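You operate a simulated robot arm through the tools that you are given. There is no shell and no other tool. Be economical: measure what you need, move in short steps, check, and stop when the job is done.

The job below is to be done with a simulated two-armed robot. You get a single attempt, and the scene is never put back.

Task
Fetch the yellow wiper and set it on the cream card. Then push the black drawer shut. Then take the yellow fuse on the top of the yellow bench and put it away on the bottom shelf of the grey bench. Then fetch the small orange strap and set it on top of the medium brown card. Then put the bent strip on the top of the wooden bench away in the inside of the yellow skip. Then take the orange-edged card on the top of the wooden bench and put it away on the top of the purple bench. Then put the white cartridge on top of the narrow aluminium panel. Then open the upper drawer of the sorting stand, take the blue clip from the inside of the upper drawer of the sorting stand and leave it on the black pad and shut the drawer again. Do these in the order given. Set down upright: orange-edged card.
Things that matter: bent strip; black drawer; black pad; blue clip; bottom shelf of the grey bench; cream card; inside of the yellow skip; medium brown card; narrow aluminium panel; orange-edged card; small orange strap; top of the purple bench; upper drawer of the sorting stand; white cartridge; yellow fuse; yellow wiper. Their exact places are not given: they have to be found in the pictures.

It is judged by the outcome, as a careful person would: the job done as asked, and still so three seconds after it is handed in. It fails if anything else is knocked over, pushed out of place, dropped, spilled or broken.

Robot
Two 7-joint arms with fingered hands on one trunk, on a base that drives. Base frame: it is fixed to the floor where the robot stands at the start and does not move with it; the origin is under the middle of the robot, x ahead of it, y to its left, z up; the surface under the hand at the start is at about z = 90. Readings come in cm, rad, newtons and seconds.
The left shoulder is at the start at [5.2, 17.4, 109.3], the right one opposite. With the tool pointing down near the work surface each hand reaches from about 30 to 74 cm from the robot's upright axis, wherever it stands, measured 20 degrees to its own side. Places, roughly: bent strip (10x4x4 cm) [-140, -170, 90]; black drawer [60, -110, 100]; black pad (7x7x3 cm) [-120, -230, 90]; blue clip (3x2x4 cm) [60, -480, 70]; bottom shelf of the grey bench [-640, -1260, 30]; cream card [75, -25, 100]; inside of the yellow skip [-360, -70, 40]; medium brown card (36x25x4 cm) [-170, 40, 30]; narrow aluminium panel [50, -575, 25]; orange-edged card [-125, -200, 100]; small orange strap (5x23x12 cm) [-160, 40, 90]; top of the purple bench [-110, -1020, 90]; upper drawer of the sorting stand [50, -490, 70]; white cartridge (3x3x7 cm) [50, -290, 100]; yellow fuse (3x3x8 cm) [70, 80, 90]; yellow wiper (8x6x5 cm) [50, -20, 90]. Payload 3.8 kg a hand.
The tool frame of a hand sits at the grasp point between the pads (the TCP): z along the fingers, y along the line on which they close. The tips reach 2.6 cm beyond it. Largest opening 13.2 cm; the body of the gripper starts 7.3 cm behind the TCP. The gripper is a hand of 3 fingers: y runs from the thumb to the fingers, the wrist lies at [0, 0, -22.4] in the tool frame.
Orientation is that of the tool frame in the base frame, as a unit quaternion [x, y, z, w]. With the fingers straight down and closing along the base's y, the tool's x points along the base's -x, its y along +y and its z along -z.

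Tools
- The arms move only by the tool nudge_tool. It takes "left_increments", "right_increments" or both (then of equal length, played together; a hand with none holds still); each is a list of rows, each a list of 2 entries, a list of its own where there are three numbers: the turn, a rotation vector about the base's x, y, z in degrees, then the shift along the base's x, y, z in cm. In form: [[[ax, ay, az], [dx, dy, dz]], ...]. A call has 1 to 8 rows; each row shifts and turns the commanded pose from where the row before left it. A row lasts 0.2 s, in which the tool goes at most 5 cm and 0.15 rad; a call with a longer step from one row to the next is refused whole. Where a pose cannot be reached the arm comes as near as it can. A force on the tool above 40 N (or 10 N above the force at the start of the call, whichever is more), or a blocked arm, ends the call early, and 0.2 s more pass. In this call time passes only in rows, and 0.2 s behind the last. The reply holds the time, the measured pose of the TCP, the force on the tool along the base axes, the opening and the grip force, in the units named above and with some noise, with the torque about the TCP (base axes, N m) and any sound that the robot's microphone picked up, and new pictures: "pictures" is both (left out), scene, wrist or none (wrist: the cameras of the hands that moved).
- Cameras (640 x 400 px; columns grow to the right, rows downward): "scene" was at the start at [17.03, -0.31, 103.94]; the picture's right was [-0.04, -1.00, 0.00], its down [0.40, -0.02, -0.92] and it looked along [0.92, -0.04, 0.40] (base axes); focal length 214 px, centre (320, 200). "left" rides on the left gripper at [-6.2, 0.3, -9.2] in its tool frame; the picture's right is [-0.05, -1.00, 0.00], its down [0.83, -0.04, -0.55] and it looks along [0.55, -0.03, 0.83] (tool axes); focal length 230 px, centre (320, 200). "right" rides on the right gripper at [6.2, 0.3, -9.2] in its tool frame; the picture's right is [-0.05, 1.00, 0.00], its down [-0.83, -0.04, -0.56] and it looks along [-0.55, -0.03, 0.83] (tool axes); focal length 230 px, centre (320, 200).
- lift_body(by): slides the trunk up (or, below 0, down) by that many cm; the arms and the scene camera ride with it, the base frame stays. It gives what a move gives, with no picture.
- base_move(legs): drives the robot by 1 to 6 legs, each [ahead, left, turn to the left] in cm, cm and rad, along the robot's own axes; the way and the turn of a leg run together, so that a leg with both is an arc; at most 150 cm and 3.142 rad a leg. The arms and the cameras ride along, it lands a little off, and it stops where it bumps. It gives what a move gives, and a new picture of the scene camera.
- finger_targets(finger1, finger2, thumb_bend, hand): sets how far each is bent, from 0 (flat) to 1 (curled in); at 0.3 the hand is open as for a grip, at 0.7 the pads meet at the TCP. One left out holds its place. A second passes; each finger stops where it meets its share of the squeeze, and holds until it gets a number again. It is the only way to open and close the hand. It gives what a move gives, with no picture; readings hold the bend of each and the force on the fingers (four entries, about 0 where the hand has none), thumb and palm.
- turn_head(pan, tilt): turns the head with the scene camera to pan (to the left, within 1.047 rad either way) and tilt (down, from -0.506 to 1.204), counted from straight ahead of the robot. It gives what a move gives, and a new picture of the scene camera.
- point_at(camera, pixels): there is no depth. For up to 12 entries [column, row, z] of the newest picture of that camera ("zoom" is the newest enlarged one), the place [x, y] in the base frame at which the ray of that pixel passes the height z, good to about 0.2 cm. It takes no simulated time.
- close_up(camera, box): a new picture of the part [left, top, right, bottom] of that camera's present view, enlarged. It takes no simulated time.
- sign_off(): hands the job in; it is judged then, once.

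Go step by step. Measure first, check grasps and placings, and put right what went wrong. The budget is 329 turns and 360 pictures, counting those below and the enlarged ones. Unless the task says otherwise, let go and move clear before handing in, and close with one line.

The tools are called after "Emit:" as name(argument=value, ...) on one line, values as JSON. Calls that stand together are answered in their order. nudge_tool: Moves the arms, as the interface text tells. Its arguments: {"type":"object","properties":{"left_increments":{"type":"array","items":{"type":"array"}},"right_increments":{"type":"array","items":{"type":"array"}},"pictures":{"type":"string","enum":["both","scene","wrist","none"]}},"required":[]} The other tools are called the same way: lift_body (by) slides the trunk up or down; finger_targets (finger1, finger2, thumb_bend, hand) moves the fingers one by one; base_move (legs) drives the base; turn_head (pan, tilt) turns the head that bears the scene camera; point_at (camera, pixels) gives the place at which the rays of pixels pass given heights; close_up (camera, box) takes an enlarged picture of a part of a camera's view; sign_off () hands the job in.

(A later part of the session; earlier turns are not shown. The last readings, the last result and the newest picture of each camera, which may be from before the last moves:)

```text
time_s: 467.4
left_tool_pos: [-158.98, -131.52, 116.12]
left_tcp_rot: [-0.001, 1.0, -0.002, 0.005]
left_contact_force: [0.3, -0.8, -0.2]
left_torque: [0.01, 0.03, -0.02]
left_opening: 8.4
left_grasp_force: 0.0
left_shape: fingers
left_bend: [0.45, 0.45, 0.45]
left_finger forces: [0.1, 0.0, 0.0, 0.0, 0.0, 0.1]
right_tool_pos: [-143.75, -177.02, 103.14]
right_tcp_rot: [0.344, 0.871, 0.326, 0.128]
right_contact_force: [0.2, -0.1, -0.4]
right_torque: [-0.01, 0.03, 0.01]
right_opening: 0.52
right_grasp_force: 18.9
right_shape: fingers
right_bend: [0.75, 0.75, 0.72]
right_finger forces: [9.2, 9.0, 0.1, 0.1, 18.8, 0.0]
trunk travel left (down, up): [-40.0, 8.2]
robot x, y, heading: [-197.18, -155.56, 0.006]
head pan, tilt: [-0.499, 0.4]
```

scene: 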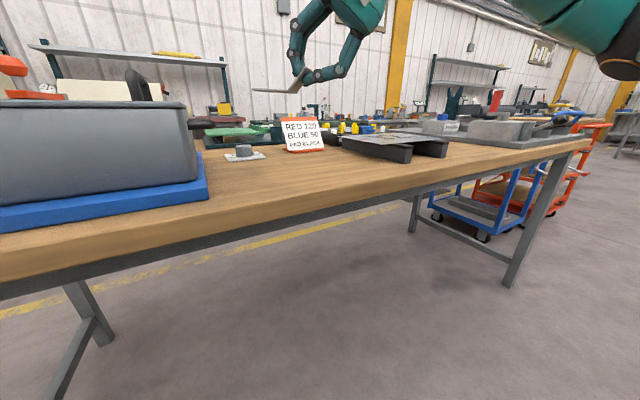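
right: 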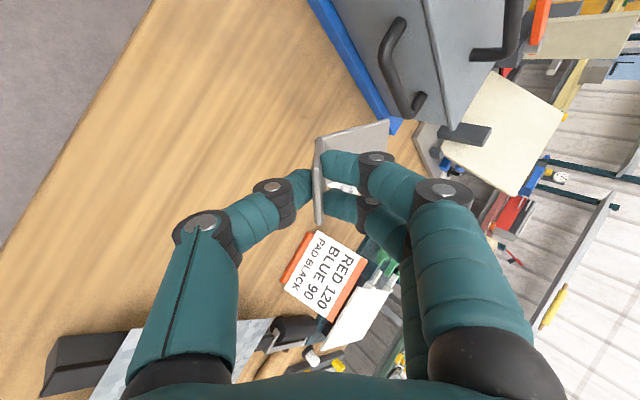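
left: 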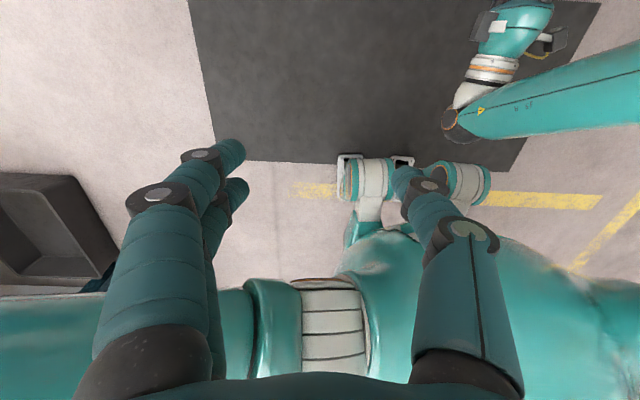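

Emit:
base_move(legs=[[-33, 0, 0], [0, 0, 3.135]])

Emit:
turn_head(pan=-0.5, tilt=0.4)

```text
time_s: 476.8
left_tool_pos: [-269.29, -176.96, 116.12]
left_tcp_rot: [0.999, -0.032, -0.005, -0.002]
left_contact_force: [-0.1, 0.7, 0.0]
left_torque: [0.0, -0.01, -0.01]
left_opening: 8.42
left_grasp_force: 0.1
left_shape: fingers
left_bend: [0.45, 0.45, 0.45]
left_finger forces: [0.0, 0.1, 0.0, 0.0, 0.1, 0.0]
right_tool_pos: [-281.54, -130.63, 102.94]
right_tcp_rot: [0.86, -0.372, -0.139, 0.322]
right_contact_force: [-0.1, 0.7, -0.9]
right_torque: [0.02, -0.02, -0.01]
right_opening: 0.48
right_grasp_force: 18.1
right_shape: fingers
right_bend: [0.75, 0.75, 0.72]
right_finger forces: [9.0, 8.9, 0.0, 0.0, 18.4, 0.0]
trunk travel left (down, up): [-40.0, 8.2]
robot x, y, heading: [-229.84, -155.56, 3.077]
head pan, tilt: [-0.499, 0.4]
```

scene: 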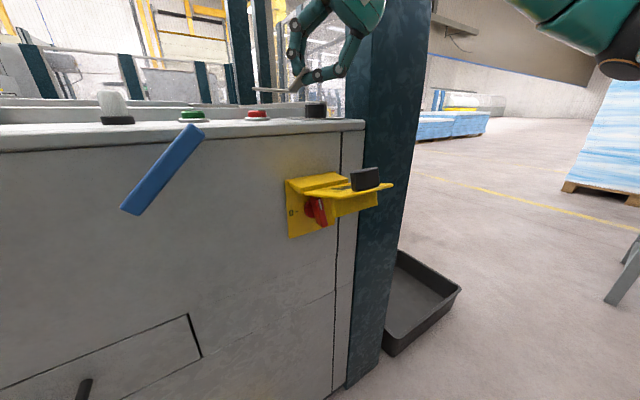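

```text
time_s: 477.4
left_tool_pos: [-269.42, -177.13, 116.13]
left_tcp_rot: [0.999, -0.032, -0.005, -0.002]
left_contact_force: [0.1, 0.1, -0.3]
left_torque: [0.0, -0.01, -0.02]
left_opening: 8.41
left_grasp_force: 0.0
left_shape: fingers
left_bend: [0.45, 0.45, 0.45]
left_finger forces: [0.0, 0.0, 0.0, 0.0, 0.0, 0.0]
right_tool_pos: [-281.69, -130.57, 102.99]
right_tcp_rot: [0.859, -0.372, -0.139, 0.322]
right_contact_force: [-0.1, 0.2, -0.4]
right_torque: [0.01, -0.01, 0.05]
right_opening: 0.47
right_grasp_force: 18.2
right_shape: fingers
right_bend: [0.75, 0.75, 0.72]
right_finger forces: [9.0, 8.9, 0.0, 0.0, 18.4, 0.1]
trunk travel left (down, up): [-40.0, 8.2]
robot x, y, heading: [-229.6, -155.6, 3.079]
head pan, tilt: [-0.499, 0.4]
```

scene: 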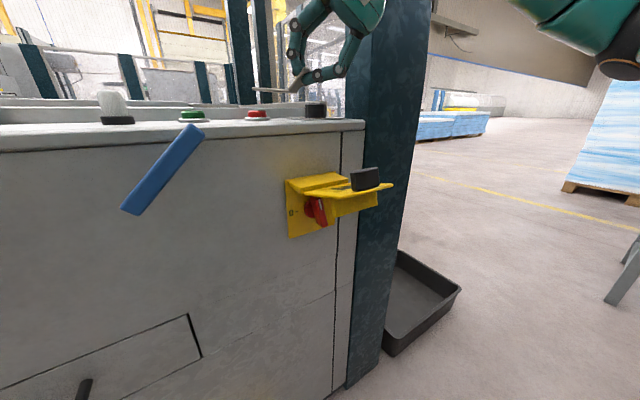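

The machine face is close here. The skip should be past the post on the right. I step back and strafe right to see it.

Emit:
base_move(legs=[[-22, 0, 0.062], [0, -70, 0]])

Emit:
turn_head(pan=0, tilt=0.4)

```text
time_s: 485.2
left_tool_pos: [-245.49, -110.7, 116.11]
left_tcp_rot: [1.0, -0.007, -0.005, -0.002]
left_contact_force: [-0.4, -0.2, -0.1]
left_torque: [0.03, 0.03, 0.0]
left_opening: 8.43
left_grasp_force: 0.1
left_shape: fingers
left_bend: [0.45, 0.45, 0.45]
left_finger forces: [0.0, 0.0, 0.0, 0.1, 0.0, 0.0]
right_tool_pos: [-259.88, -64.87, 103.05]
right_tcp_rot: [0.869, -0.349, -0.13, 0.325]
right_contact_force: [-0.3, 0.4, -1.4]
right_torque: [0.02, -0.02, -0.01]
right_opening: 0.49
right_grasp_force: 18.6
right_shape: fingers
right_bend: [0.75, 0.75, 0.72]
right_finger forces: [9.0, 8.9, 0.1, 0.0, 18.5, 0.0]
trunk travel left (down, up): [-40.0, 8.2]
robot x, y, heading: [-207.02, -87.02, 3.127]
head pan, tilt: [-0.499, 0.4]
```

scene: 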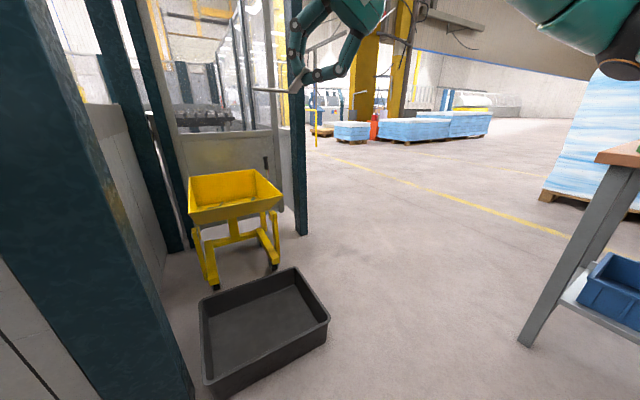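

```text
time_s: 486.1
left_tool_pos: [-245.51, -110.58, 116.18]
left_tcp_rot: [1.0, -0.007, -0.005, -0.002]
left_contact_force: [0.0, -0.6, -0.1]
left_torque: [0.02, 0.0, -0.01]
left_opening: 8.42
left_grasp_force: 0.0
left_shape: fingers
left_bend: [0.45, 0.45, 0.45]
left_finger forces: [0.0, 0.0, 0.1, 0.0, 0.1, 0.0]
right_tool_pos: [-260.16, -64.79, 103.05]
right_tcp_rot: [0.869, -0.349, -0.13, 0.325]
right_contact_force: [-0.9, 1.3, -0.8]
right_torque: [0.02, -0.06, -0.01]
right_opening: 0.49
right_grasp_force: 18.1
right_shape: fingers
right_bend: [0.75, 0.75, 0.72]
right_finger forces: [9.0, 9.0, 0.1, 0.1, 18.4, 0.0]
trunk travel left (down, up): [-40.0, 8.2]
robot x, y, heading: [-206.89, -87.6, 3.132]
head pan, tilt: [0.0, 0.4]
```

scene: 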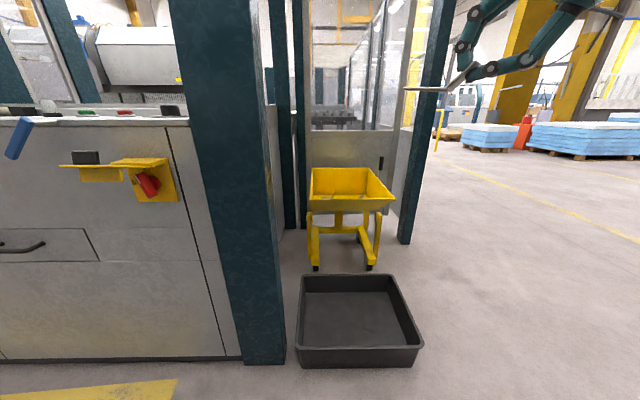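

The yellow skip is at (345,190), behind a black floor tray (360,320). I measure both.

Emit:
point_at(camera="scene", pixels=[[315, 268, 0], [370, 270, 0], [302, 365, 0], [415, 365, 0], [302, 278, 10], [398, 278, 10], [308, 205, 45], [392, 205, 45], [350, 195, 40], [250, 362, 0], [405, 243, 0], [280, 362, 0]])

Emit:
close_up(camera="scene", box=[260, 140, 440, 280])

```text
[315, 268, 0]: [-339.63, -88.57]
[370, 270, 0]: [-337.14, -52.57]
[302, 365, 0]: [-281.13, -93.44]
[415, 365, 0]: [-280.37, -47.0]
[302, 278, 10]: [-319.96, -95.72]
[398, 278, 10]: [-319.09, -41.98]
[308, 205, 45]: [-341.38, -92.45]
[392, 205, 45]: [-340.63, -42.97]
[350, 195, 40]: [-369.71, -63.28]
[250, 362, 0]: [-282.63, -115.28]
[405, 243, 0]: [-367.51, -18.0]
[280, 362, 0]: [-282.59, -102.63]
```

```text
2.86 times, centred on (350, 210) of scene
```

zoom: 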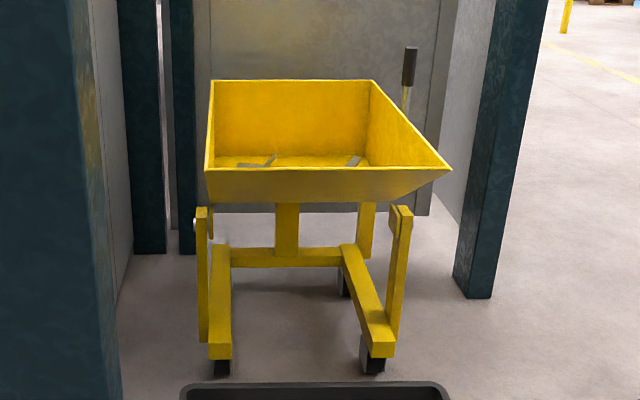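

The skip (front legs at x≈-339, y -88..-52) is behind the tray. I'll come at it from the north side, at about (-303,-8), facing mostly -y.

Emit:
base_move(legs=[[0, 0, 1.58], [-75, -48, 0], [3, -48, 0]])

Emit:
turn_head(pan=-0.5, tilt=0.6)

```text
time_s: 499.0
left_tool_pos: [-279.22, -53.83, 116.07]
left_tcp_rot: [0.708, 0.706, -0.005, 0.003]
left_contact_force: [-0.2, 0.8, -0.4]
left_torque: [0.02, 0.02, 0.0]
left_opening: 8.41
left_grasp_force: 0.1
left_shape: fingers
left_bend: [0.45, 0.45, 0.45]
left_finger forces: [0.0, 0.0, 0.0, 0.0, 0.1, 0.0]
right_tool_pos: [-324.84, -68.9, 103.03]
right_tcp_rot: [0.859, 0.372, 0.139, 0.321]
right_contact_force: [0.1, 0.4, -1.3]
right_torque: [-0.01, 0.01, -0.02]
right_opening: 0.44
right_grasp_force: 17.9
right_shape: fingers
right_bend: [0.75, 0.75, 0.72]
right_finger forces: [8.9, 8.9, 0.1, 0.0, 18.2, 0.0]
trunk travel left (down, up): [-40.0, 8.2]
robot x, y, heading: [-303.37, -15.43, -1.575]
head pan, tilt: [0.0, 0.4]
```

scene: 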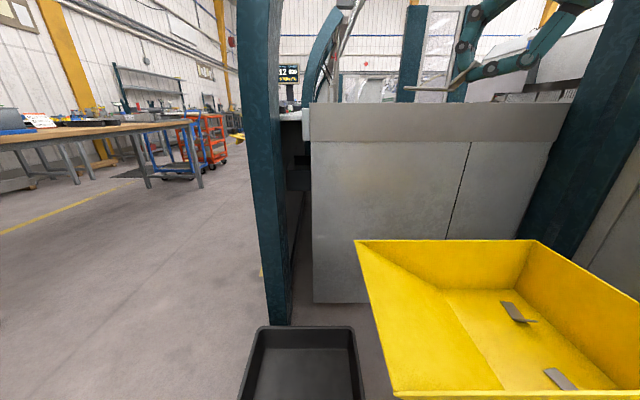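

```text
time_s: 499.9
left_tool_pos: [-279.31, -53.94, 116.09]
left_tcp_rot: [0.708, 0.706, -0.005, 0.002]
left_contact_force: [-0.8, -0.6, -0.3]
left_torque: [0.01, 0.01, -0.02]
left_opening: 8.41
left_grasp_force: 0.1
left_shape: fingers
left_bend: [0.45, 0.45, 0.45]
left_finger forces: [0.0, 0.0, 0.0, 0.1, 0.1, 0.0]
right_tool_pos: [-324.79, -68.85, 102.99]
right_tcp_rot: [0.859, 0.372, 0.14, 0.322]
right_contact_force: [-0.3, -0.6, -1.1]
right_torque: [0.02, -0.01, -0.01]
right_opening: 0.45
right_grasp_force: 18.3
right_shape: fingers
right_bend: [0.75, 0.75, 0.72]
right_finger forces: [8.9, 8.9, 0.1, 0.0, 18.1, 0.1]
trunk travel left (down, up): [-40.0, 8.2]
robot x, y, heading: [-303.29, -15.3, -1.574]
head pan, tilt: [-0.499, 0.6]
```

scene: 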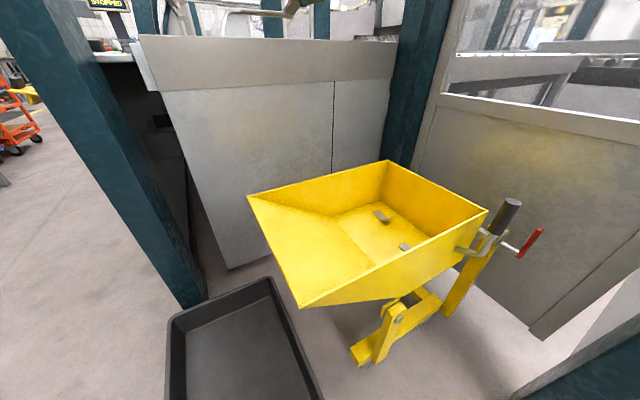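

A clear view into the skip: flat floor around (385,232). I measure the rim and floor.

Emit:
point_at(camera="scene", pixels=[[385, 230, 40], [385, 230, 35], [302, 307, 55], [248, 196, 55], [388, 162, 55], [487, 211, 55], [302, 307, 50], [487, 211, 60], [333, 215, 38], [373, 270, 38]])

```text
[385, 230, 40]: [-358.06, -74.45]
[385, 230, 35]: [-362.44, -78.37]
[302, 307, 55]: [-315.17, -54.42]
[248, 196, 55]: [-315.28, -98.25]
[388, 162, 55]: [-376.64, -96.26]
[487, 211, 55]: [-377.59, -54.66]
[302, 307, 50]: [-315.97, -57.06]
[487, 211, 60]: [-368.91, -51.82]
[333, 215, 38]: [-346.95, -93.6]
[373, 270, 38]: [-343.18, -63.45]
```

Skip: rim about x -315..-377, y -54..-98; floor centre ≈(-358,-74). I strafe right 22 so that the hand is over it.

Emit:
base_move(legs=[[0, -22, 0]])

Emit:
lift_body(by=-15)

Emit:
nudge_tool(right_increments=[[[0, 0, 0], [-1.5, -1, -4]], [[0, 0, 0], [-1.5, -1, -4]], [[0, 0, 0], [-1.5, -1, -4]], [[0, 0, 0], [-1, -1, -4]]])

```text
time_s: 502.5
left_tool_pos: [-301.27, -53.77, 116.2]
left_tcp_rot: [0.708, 0.706, -0.005, 0.003]
left_contact_force: [-0.7, -1.7, -0.3]
left_torque: [-0.02, -0.01, 0.0]
left_opening: 8.41
left_grasp_force: 0.1
left_shape: fingers
left_bend: [0.45, 0.45, 0.45]
left_finger forces: [0.0, 0.0, 0.0, 0.0, 0.0, 0.0]
right_tool_pos: [-346.84, -68.8, 103.02]
right_tcp_rot: [0.86, 0.372, 0.139, 0.322]
right_contact_force: [-0.1, 0.2, -0.5]
right_torque: [0.02, 0.04, 0.01]
right_opening: 0.46
right_grasp_force: 17.8
right_shape: fingers
right_bend: [0.75, 0.75, 0.72]
right_finger forces: [8.9, 8.9, 0.0, 0.0, 18.2, 0.1]
trunk travel left (down, up): [-40.0, 8.2]
robot x, y, heading: [-324.94, -15.83, -1.576]
head pan, tilt: [-0.499, 0.6]
```

scene: 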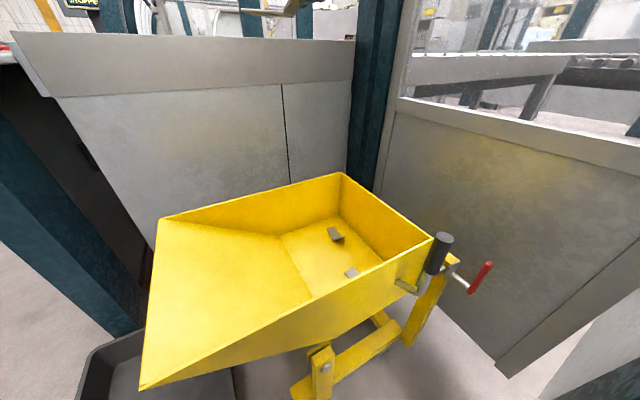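

```text
time_s: 504.2
left_tool_pos: [-301.23, -53.83, 101.17]
left_tcp_rot: [0.708, 0.706, -0.005, 0.002]
left_contact_force: [-0.1, 0.1, -1.2]
left_torque: [-0.02, 0.01, -0.02]
left_opening: 8.42
left_grasp_force: 0.0
left_shape: fingers
left_bend: [0.45, 0.45, 0.45]
left_finger forces: [0.0, 0.1, 0.0, 0.0, 0.1, 0.1]
right_tool_pos: [-346.94, -68.75, 88.13]
right_tcp_rot: [0.859, 0.373, 0.139, 0.322]
right_contact_force: [0.1, 0.2, -0.5]
right_torque: [-0.02, 0.05, 0.0]
right_opening: 0.45
right_grasp_force: 17.6
right_shape: fingers
right_bend: [0.75, 0.75, 0.72]
right_finger forces: [8.8, 8.9, 0.1, 0.0, 18.3, 0.0]
trunk travel left (down, up): [-25.0, 23.2]
robot x, y, heading: [-325.24, -15.85, -1.575]
head pan, tilt: [-0.499, 0.6]
```

```text
time_s: 505.2
left_tool_pos: [-301.38, -53.85, 101.14]
left_tcp_rot: [0.708, 0.706, -0.004, 0.002]
left_contact_force: [0.1, -0.7, 1.4]
left_torque: [0.01, -0.02, 0.0]
left_opening: 8.39
left_grasp_force: 0.0
left_shape: fingers
left_bend: [0.45, 0.45, 0.45]
left_finger forces: [0.0, 0.1, 0.1, 0.0, 0.0, 0.1]
right_tool_pos: [-352.36, -72.81, 72.05]
right_tcp_rot: [0.86, 0.371, 0.139, 0.322]
right_contact_force: [0.2, -0.1, -0.5]
right_torque: [0.09, 0.03, 0.03]
right_opening: 0.43
right_grasp_force: 17.5
right_shape: fingers
right_bend: [0.75, 0.76, 0.72]
right_finger forces: [8.7, 8.9, 0.0, 0.1, 18.1, 0.1]
trunk travel left (down, up): [-25.0, 23.2]
robot x, y, heading: [-325.38, -15.09, -1.575]
head pan, tilt: [-0.499, 0.6]
```

scene: 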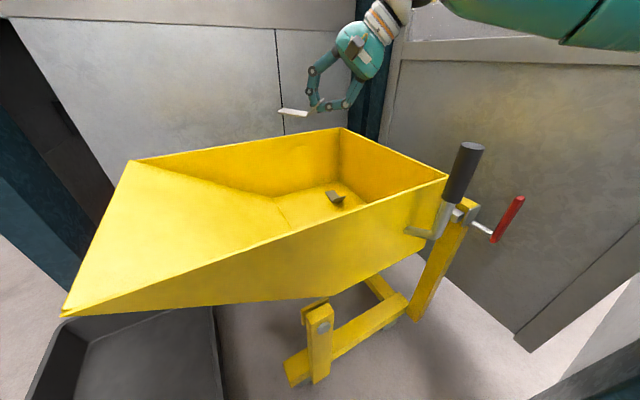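
right: 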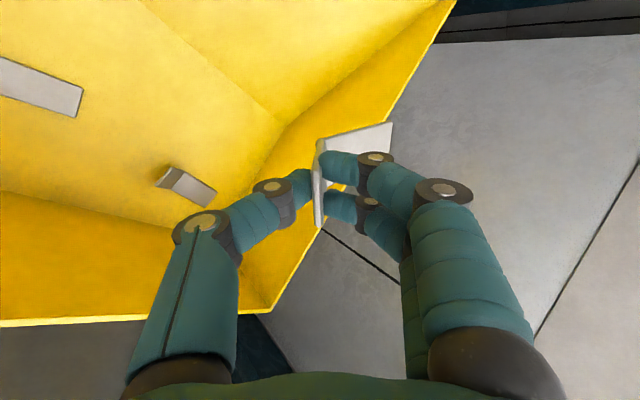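

Over the interior. I lower the hand further into the skip.

Emit:
nudge_tool(right_increments=[[[0, 0, 0], [-1, -0.5, -4]], [[0, 0, 0], [-1, -0.5, -4]], [[0, 0, 0], [-1, 0, -4]], [[0, 0, 0], [0, 0, -4]], [[0, 0, 0], [0, 0, -3]]])

```text
time_s: 506.4
left_tool_pos: [-301.25, -53.75, 101.15]
left_tcp_rot: [0.709, 0.705, -0.004, 0.003]
left_contact_force: [0.1, -0.7, 0.4]
left_torque: [-0.01, -0.01, -0.01]
left_opening: 8.42
left_grasp_force: 0.0
left_shape: fingers
left_bend: [0.45, 0.45, 0.45]
left_finger forces: [0.0, 0.1, 0.1, 0.1, 0.0, 0.0]
right_tool_pos: [-355.44, -73.79, 52.96]
right_tcp_rot: [0.86, 0.372, 0.139, 0.321]
right_contact_force: [0.0, 0.2, -0.6]
right_torque: [0.03, 0.04, -0.01]
right_opening: 0.44
right_grasp_force: 17.7
right_shape: fingers
right_bend: [0.75, 0.76, 0.72]
right_finger forces: [8.7, 8.9, 0.1, 0.1, 18.0, 0.0]
trunk travel left (down, up): [-25.0, 23.2]
robot x, y, heading: [-324.88, -15.92, -1.581]
head pan, tilt: [-0.499, 0.6]
```

scene: 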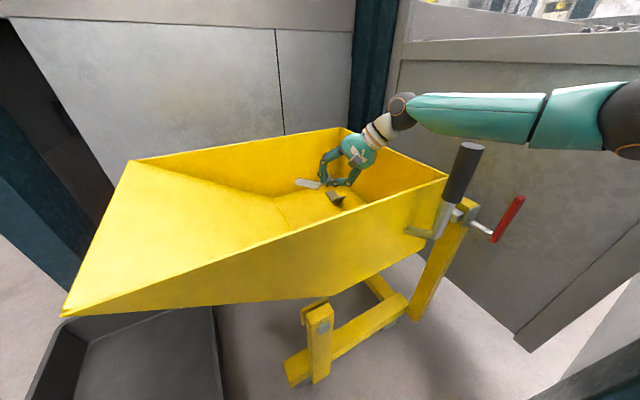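
right: 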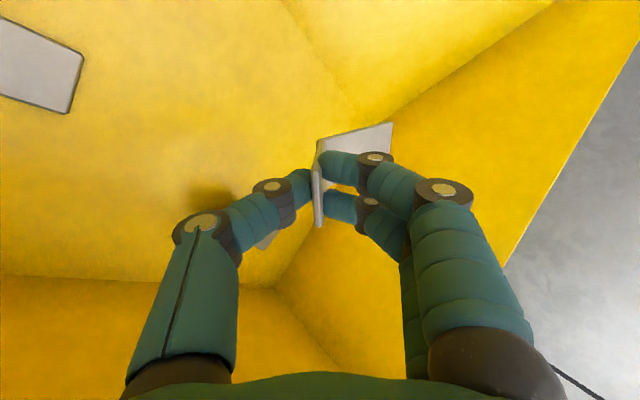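

It is inside the skip now. I lower a bit further until near the floor.

Emit:
nudge_tool(right_increments=[[[0, 0, 0], [0, 0.5, -2.5]], [[0, 0, 0], [0, 0.5, -2.5]], [[0, 0, 0], [0, 0, -1.5]]], pictures="scene")

Emit:
close_up(camera="scene", box=[260, 110, 460, 250])

```text
time_s: 507.2
left_tool_pos: [-301.24, -53.74, 101.15]
left_tcp_rot: [0.708, 0.706, -0.005, 0.002]
left_contact_force: [0.3, 0.6, -0.6]
left_torque: [-0.01, 0.0, -0.01]
left_opening: 8.39
left_grasp_force: 0.0
left_shape: fingers
left_bend: [0.45, 0.45, 0.45]
left_finger forces: [0.0, 0.0, 0.0, 0.0, 0.0, 0.0]
right_tool_pos: [-355.36, -72.86, 46.65]
right_tcp_rot: [0.86, 0.372, 0.139, 0.322]
right_contact_force: [-0.4, 0.1, -0.7]
right_torque: [-0.01, -0.01, -0.03]
right_opening: 0.44
right_grasp_force: 17.5
right_shape: fingers
right_bend: [0.75, 0.76, 0.72]
right_finger forces: [8.9, 8.8, 0.0, 0.1, 18.1, 0.1]
trunk travel left (down, up): [-25.0, 23.2]
robot x, y, heading: [-325.14, -15.57, -1.578]
head pan, tilt: [-0.499, 0.6]
```

scene: 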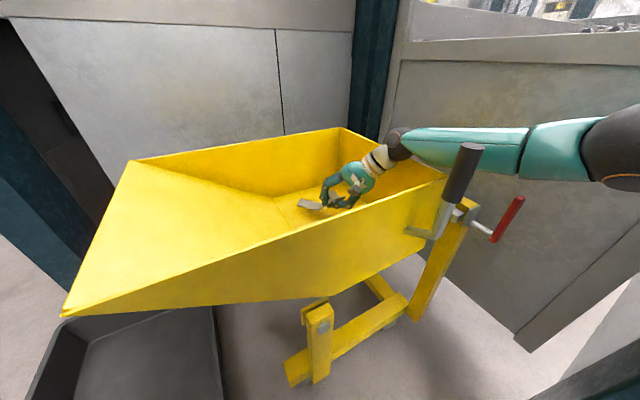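

```text
2.86 times, centred on (360, 180) of scene
```

zoom: 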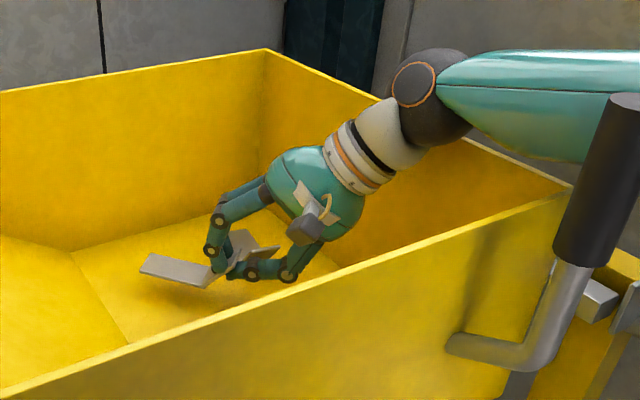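

Only a few centimetres above the floor. I release and rise straight out.

Emit:
finger_targets(hand="right", finger1=0.45, finger2=0.45, thumb_bend=0.55)

Emit:
nudge_tool(right_increments=[[[0, 0, 0], [-1, 1, 3]], [[0, 0, 0], [-1, 1, 4]], [[0, 0, 0], [0, 0, 4.5]], [[0, 0, 0], [0, 0, 4.5]], [[0, 0, 0], [0, 0, 4.5]], [[0, 0, 0], [0, 0, 4.5]], [[0, 0, 0], [0, 0, 4.5]]])

```text
time_s: 508.2
left_tool_pos: [-301.19, -53.78, 101.17]
left_tcp_rot: [0.709, 0.705, -0.005, 0.003]
left_contact_force: [0.0, 0.7, 0.2]
left_torque: [0.02, 0.0, 0.02]
left_opening: 8.42
left_grasp_force: 0.0
left_shape: fingers
left_bend: [0.45, 0.45, 0.45]
left_finger forces: [0.0, 0.0, 0.0, 0.0, 0.0, 0.0]
right_tool_pos: [-355.22, -72.79, 46.66]
right_tcp_rot: [0.86, 0.372, 0.138, 0.321]
right_contact_force: [-0.1, -0.2, -0.6]
right_torque: [0.04, 0.0, 0.01]
right_opening: 6.72
right_grasp_force: 0.0
right_shape: fingers
right_bend: [0.45, 0.45, 0.55]
right_finger forces: [0.0, 0.0, 0.0, 0.0, 0.1, 0.0]
trunk travel left (down, up): [-25.0, 23.2]
robot x, y, heading: [-325.04, -15.58, -1.576]
head pan, tilt: [-0.499, 0.6]
```

```text
time_s: 509.9
left_tool_pos: [-301.24, -53.78, 101.11]
left_tcp_rot: [0.708, 0.706, -0.005, 0.002]
left_contact_force: [0.2, -0.2, 0.0]
left_torque: [0.03, 0.01, -0.03]
left_opening: 8.42
left_grasp_force: 0.1
left_shape: fingers
left_bend: [0.45, 0.45, 0.45]
left_finger forces: [0.1, 0.1, 0.0, 0.1, 0.1, 0.0]
right_tool_pos: [-357.34, -70.89, 76.04]
right_tcp_rot: [0.86, 0.372, 0.139, 0.321]
right_contact_force: [-0.3, 0.2, 0.4]
right_torque: [0.01, -0.01, -0.01]
right_opening: 6.71
right_grasp_force: 0.1
right_shape: fingers
right_bend: [0.45, 0.45, 0.55]
right_finger forces: [0.0, 0.1, 0.0, 0.1, 0.0, 0.0]
trunk travel left (down, up): [-25.0, 23.2]
robot x, y, heading: [-325.14, -15.41, -1.577]
head pan, tilt: [-0.499, 0.6]
```

scene: 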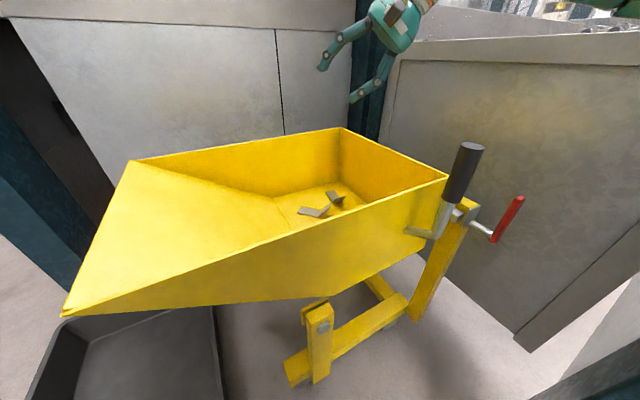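
right: 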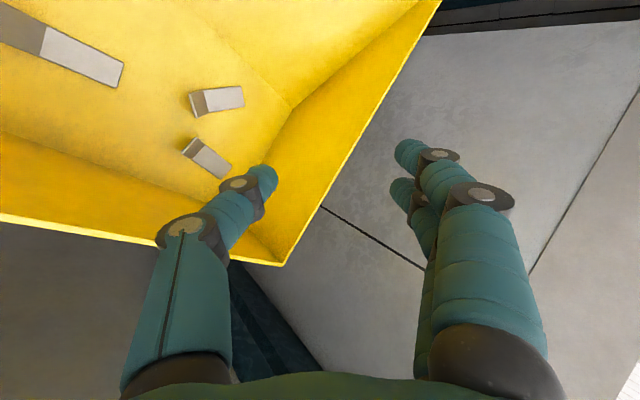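

The strip now lies in the skip with the others. I raise up and reorient the right hand: untilt, then yaw so that it closes fore-aft for the upright card.

Emit:
lift_body(by=15)

Emit:
nudge_tool(right_increments=[[[5.6, 6, 0], [2, 2, 2]], [[5.6, 6, 0], [2, 2, 2]], [[5.6, 6, 0], [2, 2, 2]], [[5.6, 6, 0], [2, 2, 2]], [[5.6, 6, 0], [2, 2, 2]]], pictures="none")

Emit:
nudge_tool(right_increments=[[[0, 0, -7.8], [1.5, 1.5, 0.5]], [[0, 0, -7.8], [1.5, 1.5, 0.5]], [[0, 0, -7.8], [1.5, 1.5, 0.5]], [[0, 0, -7.8], [1, 1.5, 0.5]], [[0, 0, -7.8], [1, 1.5, 0.5]], [[0, 0, -7.8], [1, 1.5, 0.5]]], pictures="none")

```text
time_s: 511.6
left_tool_pos: [-301.21, -53.85, 116.13]
left_tcp_rot: [0.707, 0.707, -0.005, 0.002]
left_contact_force: [0.0, 0.0, -0.6]
left_torque: [-0.01, 0.03, 0.04]
left_opening: 8.43
left_grasp_force: 0.0
left_shape: fingers
left_bend: [0.45, 0.45, 0.45]
left_finger forces: [0.1, 0.0, 0.0, 0.0, 0.1, 0.1]
right_tool_pos: [-357.38, -70.71, 90.93]
right_tcp_rot: [0.86, 0.371, 0.14, 0.321]
right_contact_force: [-0.4, 0.6, -0.4]
right_torque: [0.01, 0.01, 0.0]
right_opening: 6.73
right_grasp_force: 0.1
right_shape: fingers
right_bend: [0.45, 0.45, 0.55]
right_finger forces: [0.1, 0.0, 0.1, 0.1, 0.0, 0.1]
trunk travel left (down, up): [-40.0, 8.2]
robot x, y, heading: [-324.64, -15.61, -1.574]
head pan, tilt: [-0.499, 0.6]
```

```text
time_s: 512.8
left_tool_pos: [-301.14, -53.71, 116.18]
left_tcp_rot: [0.708, 0.706, -0.005, 0.003]
left_contact_force: [-0.3, 0.1, -0.4]
left_torque: [0.01, 0.01, 0.01]
left_opening: 8.41
left_grasp_force: 0.1
left_shape: fingers
left_bend: [0.45, 0.45, 0.45]
left_finger forces: [0.1, 0.0, 0.0, 0.0, 0.0, 0.0]
right_tool_pos: [-347.52, -60.78, 101.37]
right_tcp_rot: [0.918, 0.397, -0.002, -0.001]
right_contact_force: [0.4, 0.6, -0.6]
right_torque: [-0.01, -0.01, -0.03]
right_opening: 6.75
right_grasp_force: 0.1
right_shape: fingers
right_bend: [0.45, 0.45, 0.55]
right_finger forces: [0.1, 0.0, 0.0, 0.0, 0.0, 0.0]
trunk travel left (down, up): [-40.0, 8.2]
robot x, y, heading: [-324.94, -15.44, -1.575]
head pan, tilt: [-0.499, 0.6]
```

```text
time_s: 514.2
left_tool_pos: [-301.2, -53.73, 116.2]
left_tcp_rot: [0.708, 0.706, -0.005, 0.002]
left_contact_force: [0.2, -0.4, -0.8]
left_torque: [0.02, -0.01, -0.02]
left_opening: 8.41
left_grasp_force: 0.0
left_shape: fingers
left_bend: [0.45, 0.45, 0.45]
left_finger forces: [0.1, 0.1, 0.1, 0.0, 0.0, 0.1]
right_tool_pos: [-339.83, -51.87, 103.85]
right_tcp_rot: [1.0, -0.001, -0.002, -0.001]
right_contact_force: [-0.3, 0.0, 0.1]
right_torque: [-0.01, -0.01, 0.0]
right_opening: 6.74
right_grasp_force: 0.1
right_shape: fingers
right_bend: [0.45, 0.45, 0.55]
right_finger forces: [0.0, 0.0, 0.1, 0.0, 0.0, 0.0]
trunk travel left (down, up): [-40.0, 8.2]
robot x, y, heading: [-325.28, -15.6, -1.576]
head pan, tilt: [-0.499, 0.6]
```

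The right hand now closes fore-aft. I raise it and drive back to the wooden bench's west side.

Emit:
nudge_tool(right_increments=[[[0, 0, 0], [0, 1, 4]], [[0, 0, 0], [0, 1, 4]]], pictures="none")

Emit:
base_move(legs=[[0, 70, 0], [75, 38, 0], [78, 0, 0], [0, 0, 1.576], [12, 0, 0]])

Emit:
turn_head(pan=-0.3, tilt=0.4)

```text
time_s: 514.8
left_tool_pos: [-301.23, -53.72, 116.12]
left_tcp_rot: [0.708, 0.706, -0.005, 0.002]
left_contact_force: [-0.9, -0.8, 0.0]
left_torque: [-0.02, -0.02, -0.01]
left_opening: 8.43
left_grasp_force: 0.0
left_shape: fingers
left_bend: [0.45, 0.45, 0.45]
left_finger forces: [0.0, 0.0, 0.0, 0.0, 0.0, 0.0]
right_tool_pos: [-339.92, -49.63, 111.99]
right_tcp_rot: [1.0, 0.001, -0.001, 0.0]
right_contact_force: [0.2, 0.1, -0.4]
right_torque: [-0.03, 0.0, -0.02]
right_opening: 6.74
right_grasp_force: 0.0
right_shape: fingers
right_bend: [0.45, 0.45, 0.55]
right_finger forces: [0.0, 0.0, 0.0, 0.1, 0.0, 0.0]
trunk travel left (down, up): [-40.0, 8.2]
robot x, y, heading: [-325.4, -15.54, -1.574]
head pan, tilt: [-0.499, 0.6]
```

```text
time_s: 533.7
left_tool_pos: [-167.11, -140.99, 116.14]
left_tcp_rot: [-0.001, 1.0, -0.002, 0.007]
left_contact_force: [0.0, -0.7, -0.2]
left_torque: [0.03, 0.03, 0.01]
left_opening: 8.42
left_grasp_force: 0.1
left_shape: fingers
left_bend: [0.45, 0.45, 0.45]
left_finger forces: [0.0, 0.0, 0.1, 0.0, 0.0, 0.0]
right_tool_pos: [-170.97, -179.75, 111.95]
right_tcp_rot: [0.705, 0.709, 0.0, 0.001]
right_contact_force: [-0.2, 0.1, -0.2]
right_torque: [0.0, 0.05, 0.0]
right_opening: 6.73
right_grasp_force: 0.0
right_shape: fingers
right_bend: [0.45, 0.45, 0.55]
right_finger forces: [0.0, 0.0, 0.0, 0.0, 0.0, 0.0]
trunk travel left (down, up): [-40.0, 8.2]
robot x, y, heading: [-205.43, -165.29, -0.003]
head pan, tilt: [-0.499, 0.6]
```

scene: 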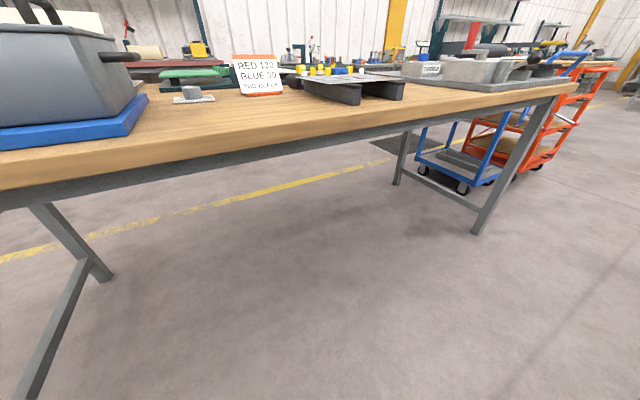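

```text
time_s: 534.5
left_tool_pos: [-167.11, -141.09, 116.17]
left_tcp_rot: [-0.001, 1.0, -0.002, 0.006]
left_contact_force: [0.1, -0.7, -0.5]
left_torque: [0.0, 0.04, -0.03]
left_opening: 8.43
left_grasp_force: 0.2
left_shape: fingers
left_bend: [0.45, 0.45, 0.45]
left_finger forces: [0.1, 0.1, 0.0, 0.0, 0.0, 0.0]
right_tool_pos: [-170.96, -179.83, 112.06]
right_tcp_rot: [0.706, 0.708, 0.0, 0.001]
right_contact_force: [0.6, -0.2, 0.3]
right_torque: [0.0, -0.01, 0.02]
right_opening: 6.74
right_grasp_force: 0.1
right_shape: fingers
right_bend: [0.45, 0.45, 0.55]
right_finger forces: [0.0, 0.1, 0.0, 0.0, 0.0, 0.0]
trunk travel left (down, up): [-40.0, 8.2]
robot x, y, heading: [-205.21, -165.13, -0.001]
head pan, tilt: [-0.3, 0.4]
```

scene: 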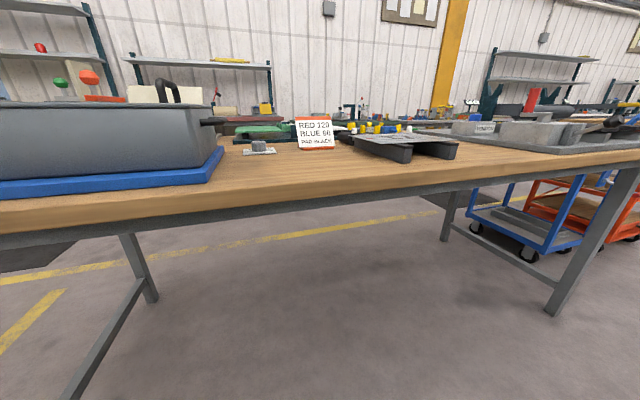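

The card is at (315,132). I drive forward 19 and zoom.

Emit:
base_move(legs=[[19, 3, 0]])

Emit:
close_up(camera="scene", box=[290, 80, 400, 180])

Emit:
close_up(camera="right", box=[0, 0, 640, 400])

```text
time_s: 536.0
left_tool_pos: [-148.33, -137.95, 116.22]
left_tcp_rot: [-0.001, 1.0, -0.001, 0.005]
left_contact_force: [0.1, 0.2, -1.1]
left_torque: [0.0, 0.01, 0.02]
left_opening: 8.45
left_grasp_force: 0.1
left_shape: fingers
left_bend: [0.45, 0.45, 0.45]
left_finger forces: [0.1, 0.1, 0.1, 0.0, 0.0, 0.0]
right_tool_pos: [-152.05, -176.86, 112.02]
right_tcp_rot: [0.706, 0.709, -0.001, 0.002]
right_contact_force: [-1.1, -0.2, -0.2]
right_torque: [-0.01, 0.02, -0.01]
right_opening: 6.75
right_grasp_force: 0.0
right_shape: fingers
right_bend: [0.45, 0.45, 0.55]
right_finger forces: [0.0, 0.0, 0.0, 0.0, 0.1, 0.0]
trunk travel left (down, up): [-40.0, 8.2]
robot x, y, heading: [-186.41, -162.37, 0.001]
head pan, tilt: [-0.3, 0.4]
```

scene: 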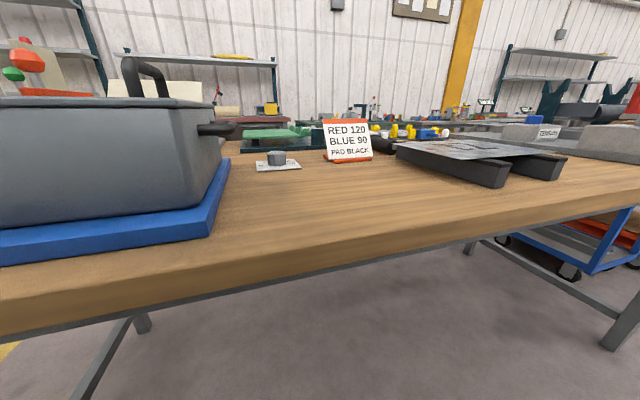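

```text
4.00 times, centred on (345, 130) of scene
```

zoom: 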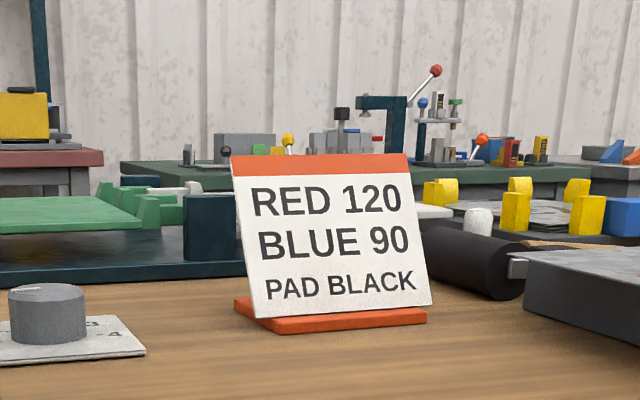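

```text
1.00 times, centred on (320, 200) of right (not enlarged: the box is as wide or as high as the picture)
```

zoom: 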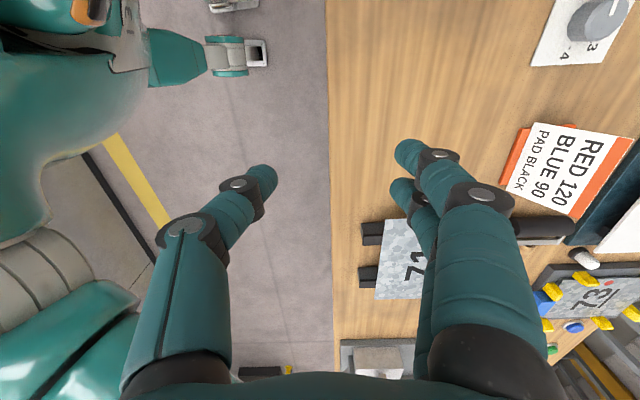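

The card is a sign leaning back on an orange foot. I measure its bottom and top edges.

Emit:
point_at(camera="zoom", pixels=[[530, 128, 85.5], [503, 182, 85.5], [632, 140, 94], [578, 218, 94], [632, 140, 92], [578, 218, 92], [627, 143, 93], [575, 215, 93]])

Emit:
point_at(camera="scene", pixels=[[324, 157, 85.5], [372, 155, 85.5], [367, 161, 85.5], [335, 163.5, 85.5], [323, 119, 94], [367, 118.5, 94], [323, 119, 93], [323, 119, 95]])

```text
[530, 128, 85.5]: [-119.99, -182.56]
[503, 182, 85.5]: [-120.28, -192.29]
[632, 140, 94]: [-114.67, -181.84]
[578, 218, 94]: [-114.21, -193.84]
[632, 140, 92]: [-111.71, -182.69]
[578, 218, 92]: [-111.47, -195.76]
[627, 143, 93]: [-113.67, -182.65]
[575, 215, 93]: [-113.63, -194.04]
```

```text
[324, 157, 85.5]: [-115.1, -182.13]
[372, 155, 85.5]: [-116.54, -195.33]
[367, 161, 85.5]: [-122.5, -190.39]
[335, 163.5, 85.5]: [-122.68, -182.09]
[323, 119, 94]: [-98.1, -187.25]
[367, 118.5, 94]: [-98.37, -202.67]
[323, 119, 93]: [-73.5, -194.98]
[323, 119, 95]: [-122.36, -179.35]
```

The card runs along y from -182 to -193 and leans back 26° (top at x≈-115.5, z≈94.7). I check the gap behind it to the teal frame.

Emit:
point_at(camera="zoom", pixels=[[600, 200, 91], [615, 190, 91], [635, 165, 91], [580, 235, 91], [595, 215, 91], [600, 200, 88]])

Emit:
close_up(camera="right", box=[480, 90, 640, 290])

```text
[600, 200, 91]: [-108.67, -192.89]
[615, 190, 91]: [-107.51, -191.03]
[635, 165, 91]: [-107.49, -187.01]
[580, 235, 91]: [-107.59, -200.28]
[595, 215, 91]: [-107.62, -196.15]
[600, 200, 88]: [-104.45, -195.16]
```

```text
2.00 times, centred on (560, 190) of right
```

zoom: 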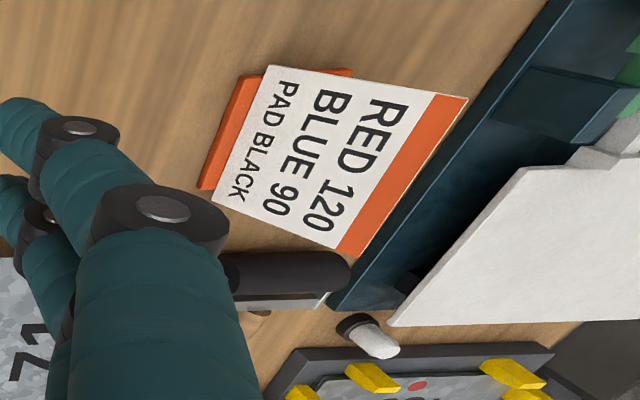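

There's about 8 cm of space behind. I drive 9 cm closer and tilt the hand back 26° to match the card.

Emit:
base_move(legs=[[9, -2, 0]])

Emit:
nudge_tool(right_increments=[[[0, 6.5, 0], [4, -1, 0]], [[0, 6.5, 0], [4, -1, 0]], [[0, 6.5, 0], [4, -1, 0]], [[0, 6.5, 0], [4, -1, -1]], [[0, 0, 0], [4, -1, -2]], [[0, 0, 0], [4, -1, -2]]])

```text
time_s: 537.1
left_tool_pos: [-139.6, -139.93, 116.14]
left_tcp_rot: [-0.002, 1.0, -0.003, 0.006]
left_contact_force: [1.5, 0.8, -0.3]
left_torque: [-0.01, 0.03, 0.0]
left_opening: 8.42
left_grasp_force: 0.0
left_shape: fingers
left_bend: [0.45, 0.45, 0.45]
left_finger forces: [0.0, 0.0, 0.0, 0.0, 0.1, 0.0]
right_tool_pos: [-143.39, -178.66, 112.01]
right_tcp_rot: [0.705, 0.709, 0.0, 0.001]
right_contact_force: [0.2, -0.3, -0.5]
right_torque: [0.01, 0.02, 0.01]
right_opening: 6.75
right_grasp_force: 0.1
right_shape: fingers
right_bend: [0.45, 0.45, 0.55]
right_finger forces: [0.0, 0.0, 0.1, 0.0, 0.0, 0.1]
trunk travel left (down, up): [-40.0, 8.2]
robot x, y, heading: [-177.74, -164.05, 0.005]
head pan, tilt: [-0.3, 0.4]
```

scene: 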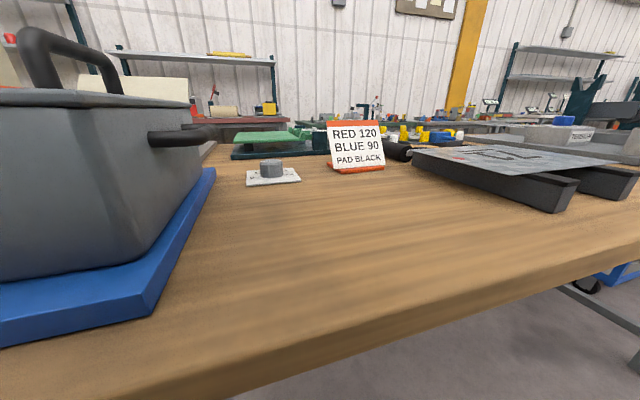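

```text
time_s: 538.5
left_tool_pos: [-139.67, -139.96, 116.15]
left_tcp_rot: [-0.001, 1.0, -0.002, 0.005]
left_contact_force: [-0.1, -0.2, -0.2]
left_torque: [0.0, 0.02, 0.02]
left_opening: 8.44
left_grasp_force: 0.0
left_shape: fingers
left_bend: [0.45, 0.45, 0.45]
left_finger forces: [0.0, 0.0, 0.0, 0.0, 0.0, 0.0]
right_tool_pos: [-121.33, -184.06, 108.35]
right_tcp_rot: [0.686, 0.692, -0.158, -0.159]
right_contact_force: [0.2, 0.6, 0.0]
right_torque: [-0.03, 0.0, 0.01]
right_opening: 6.74
right_grasp_force: 0.0
right_shape: fingers
right_bend: [0.45, 0.45, 0.55]
right_finger forces: [0.1, 0.0, 0.0, 0.1, 0.1, 0.1]
right hand out of reach, approached as far as the arm can: row 6
trunk travel left (down, up): [-40.0, 8.2]
robot x, y, heading: [-177.77, -163.71, 0.001]
head pan, tilt: [-0.3, 0.4]
```

scene: 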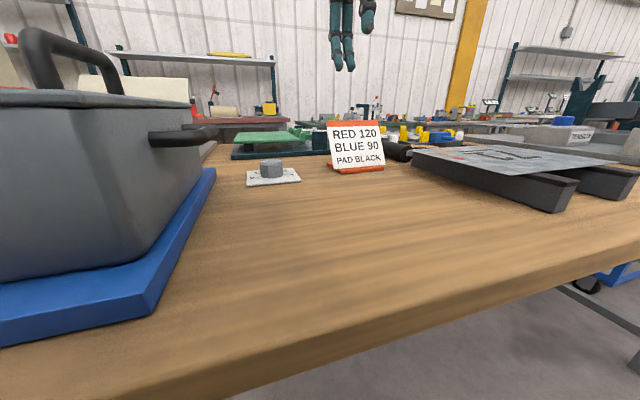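
right: 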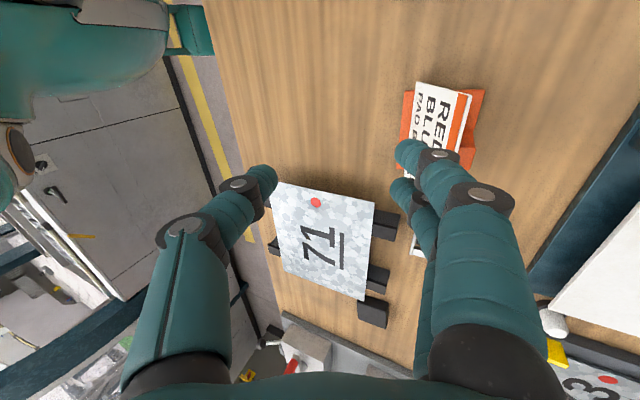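

At the reach limit. I drive 6 cm closer, gently, and look at the alignment.

Emit:
base_move(legs=[[6, -5, 0]])

Emit:
nudge_tool(right_increments=[[[0, 0, 0], [2, 0.8, -3.5]], [[0, 0, 0], [1.2, 0.8, -3]]])

```text
time_s: 539.6
left_tool_pos: [-133.88, -145.08, 116.27]
left_tcp_rot: [-0.001, 1.0, -0.002, 0.006]
left_contact_force: [-0.1, 0.6, 0.0]
left_torque: [0.08, 0.01, 0.0]
left_opening: 8.42
left_grasp_force: 0.1
left_shape: fingers
left_bend: [0.45, 0.45, 0.45]
left_finger forces: [0.0, 0.1, 0.0, 0.0, 0.0, 0.0]
right_tool_pos: [-115.44, -189.13, 108.16]
right_tcp_rot: [0.687, 0.691, -0.158, -0.159]
right_contact_force: [-0.1, 0.2, -0.3]
right_torque: [0.05, 0.01, 0.0]
right_opening: 6.74
right_grasp_force: 0.0
right_shape: fingers
right_bend: [0.45, 0.45, 0.55]
right_finger forces: [0.0, 0.0, 0.0, 0.0, 0.1, 0.0]
trunk travel left (down, up): [-40.0, 8.2]
robot x, y, heading: [-172.07, -169.07, 0.001]
head pan, tilt: [-0.3, 0.4]
```

scene: 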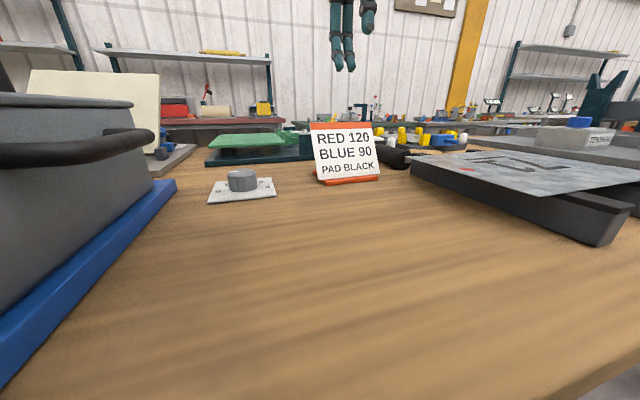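

```text
time_s: 540.2
left_tool_pos: [-133.73, -145.05, 116.19]
left_tcp_rot: [-0.001, 1.0, -0.002, 0.007]
left_contact_force: [-0.1, -0.1, 0.4]
left_torque: [0.05, 0.03, -0.02]
left_opening: 8.4
left_grasp_force: 0.0
left_shape: fingers
left_bend: [0.45, 0.45, 0.45]
left_finger forces: [0.0, 0.0, 0.0, 0.0, 0.0, 0.1]
right_tool_pos: [-112.83, -188.04, 102.78]
right_tcp_rot: [0.687, 0.692, -0.158, -0.154]
right_contact_force: [0.3, 0.0, 0.2]
right_torque: [-0.01, 0.02, 0.0]
right_opening: 6.73
right_grasp_force: 0.0
right_shape: fingers
right_bend: [0.45, 0.45, 0.55]
right_finger forces: [0.1, 0.0, 0.0, 0.0, 0.0, 0.0]
right hand out of reach, approached as far as the arm can: row 2
trunk travel left (down, up): [-40.0, 8.2]
robot x, y, heading: [-172.12, -168.84, -0.001]
head pan, tilt: [-0.3, 0.4]
```

scene: 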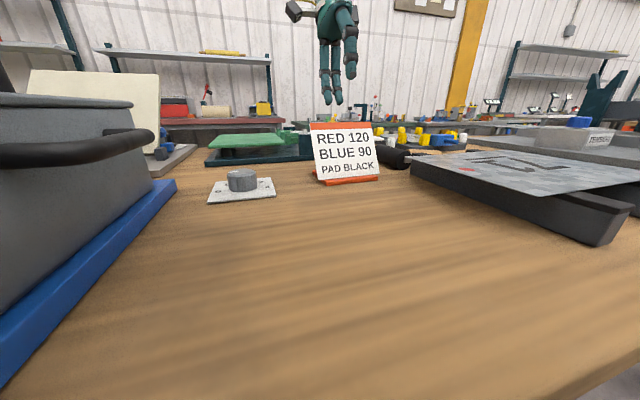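
right: 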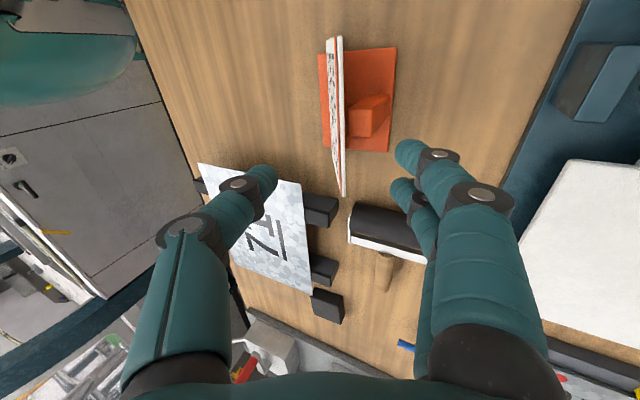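

The card is edge-on at (340,115), matching the hand's tilt. I descend along it to the top edge.

Emit:
nudge_tool(right_increments=[[[0, 0, 0], [-0.6, 0.7, -2.5]], [[0, 0, 0], [-0.9, 0.7, -2.5]]], pictures="wrist")

```text
time_s: 540.8
left_tool_pos: [-133.76, -145.06, 116.24]
left_tcp_rot: [-0.001, 1.0, -0.003, 0.006]
left_contact_force: [0.7, -0.6, -0.5]
left_torque: [-0.01, 0.01, 0.0]
left_opening: 8.43
left_grasp_force: 0.0
left_shape: fingers
left_bend: [0.45, 0.45, 0.45]
left_finger forces: [0.1, 0.0, 0.0, 0.0, 0.0, 0.0]
right_tool_pos: [-114.41, -186.59, 97.84]
right_tcp_rot: [0.688, 0.691, -0.158, -0.157]
right_contact_force: [-0.4, -0.7, -0.3]
right_torque: [0.0, -0.05, 0.0]
right_opening: 6.72
right_grasp_force: 0.0
right_shape: fingers
right_bend: [0.45, 0.45, 0.55]
right_finger forces: [0.0, 0.0, 0.1, 0.0, 0.1, 0.1]
trunk travel left (down, up): [-40.0, 8.2]
robot x, y, heading: [-172.2, -169.36, -0.004]
head pan, tilt: [-0.3, 0.4]
```

right: 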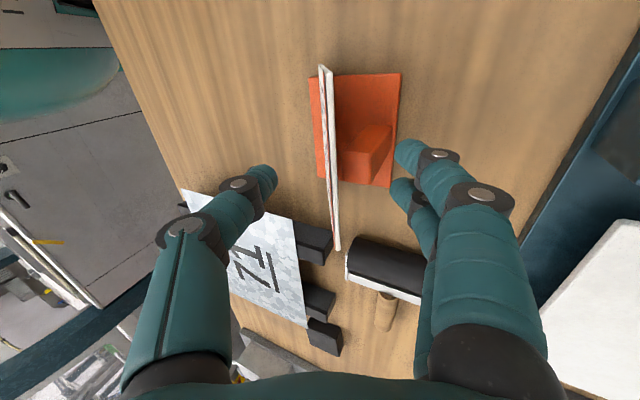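

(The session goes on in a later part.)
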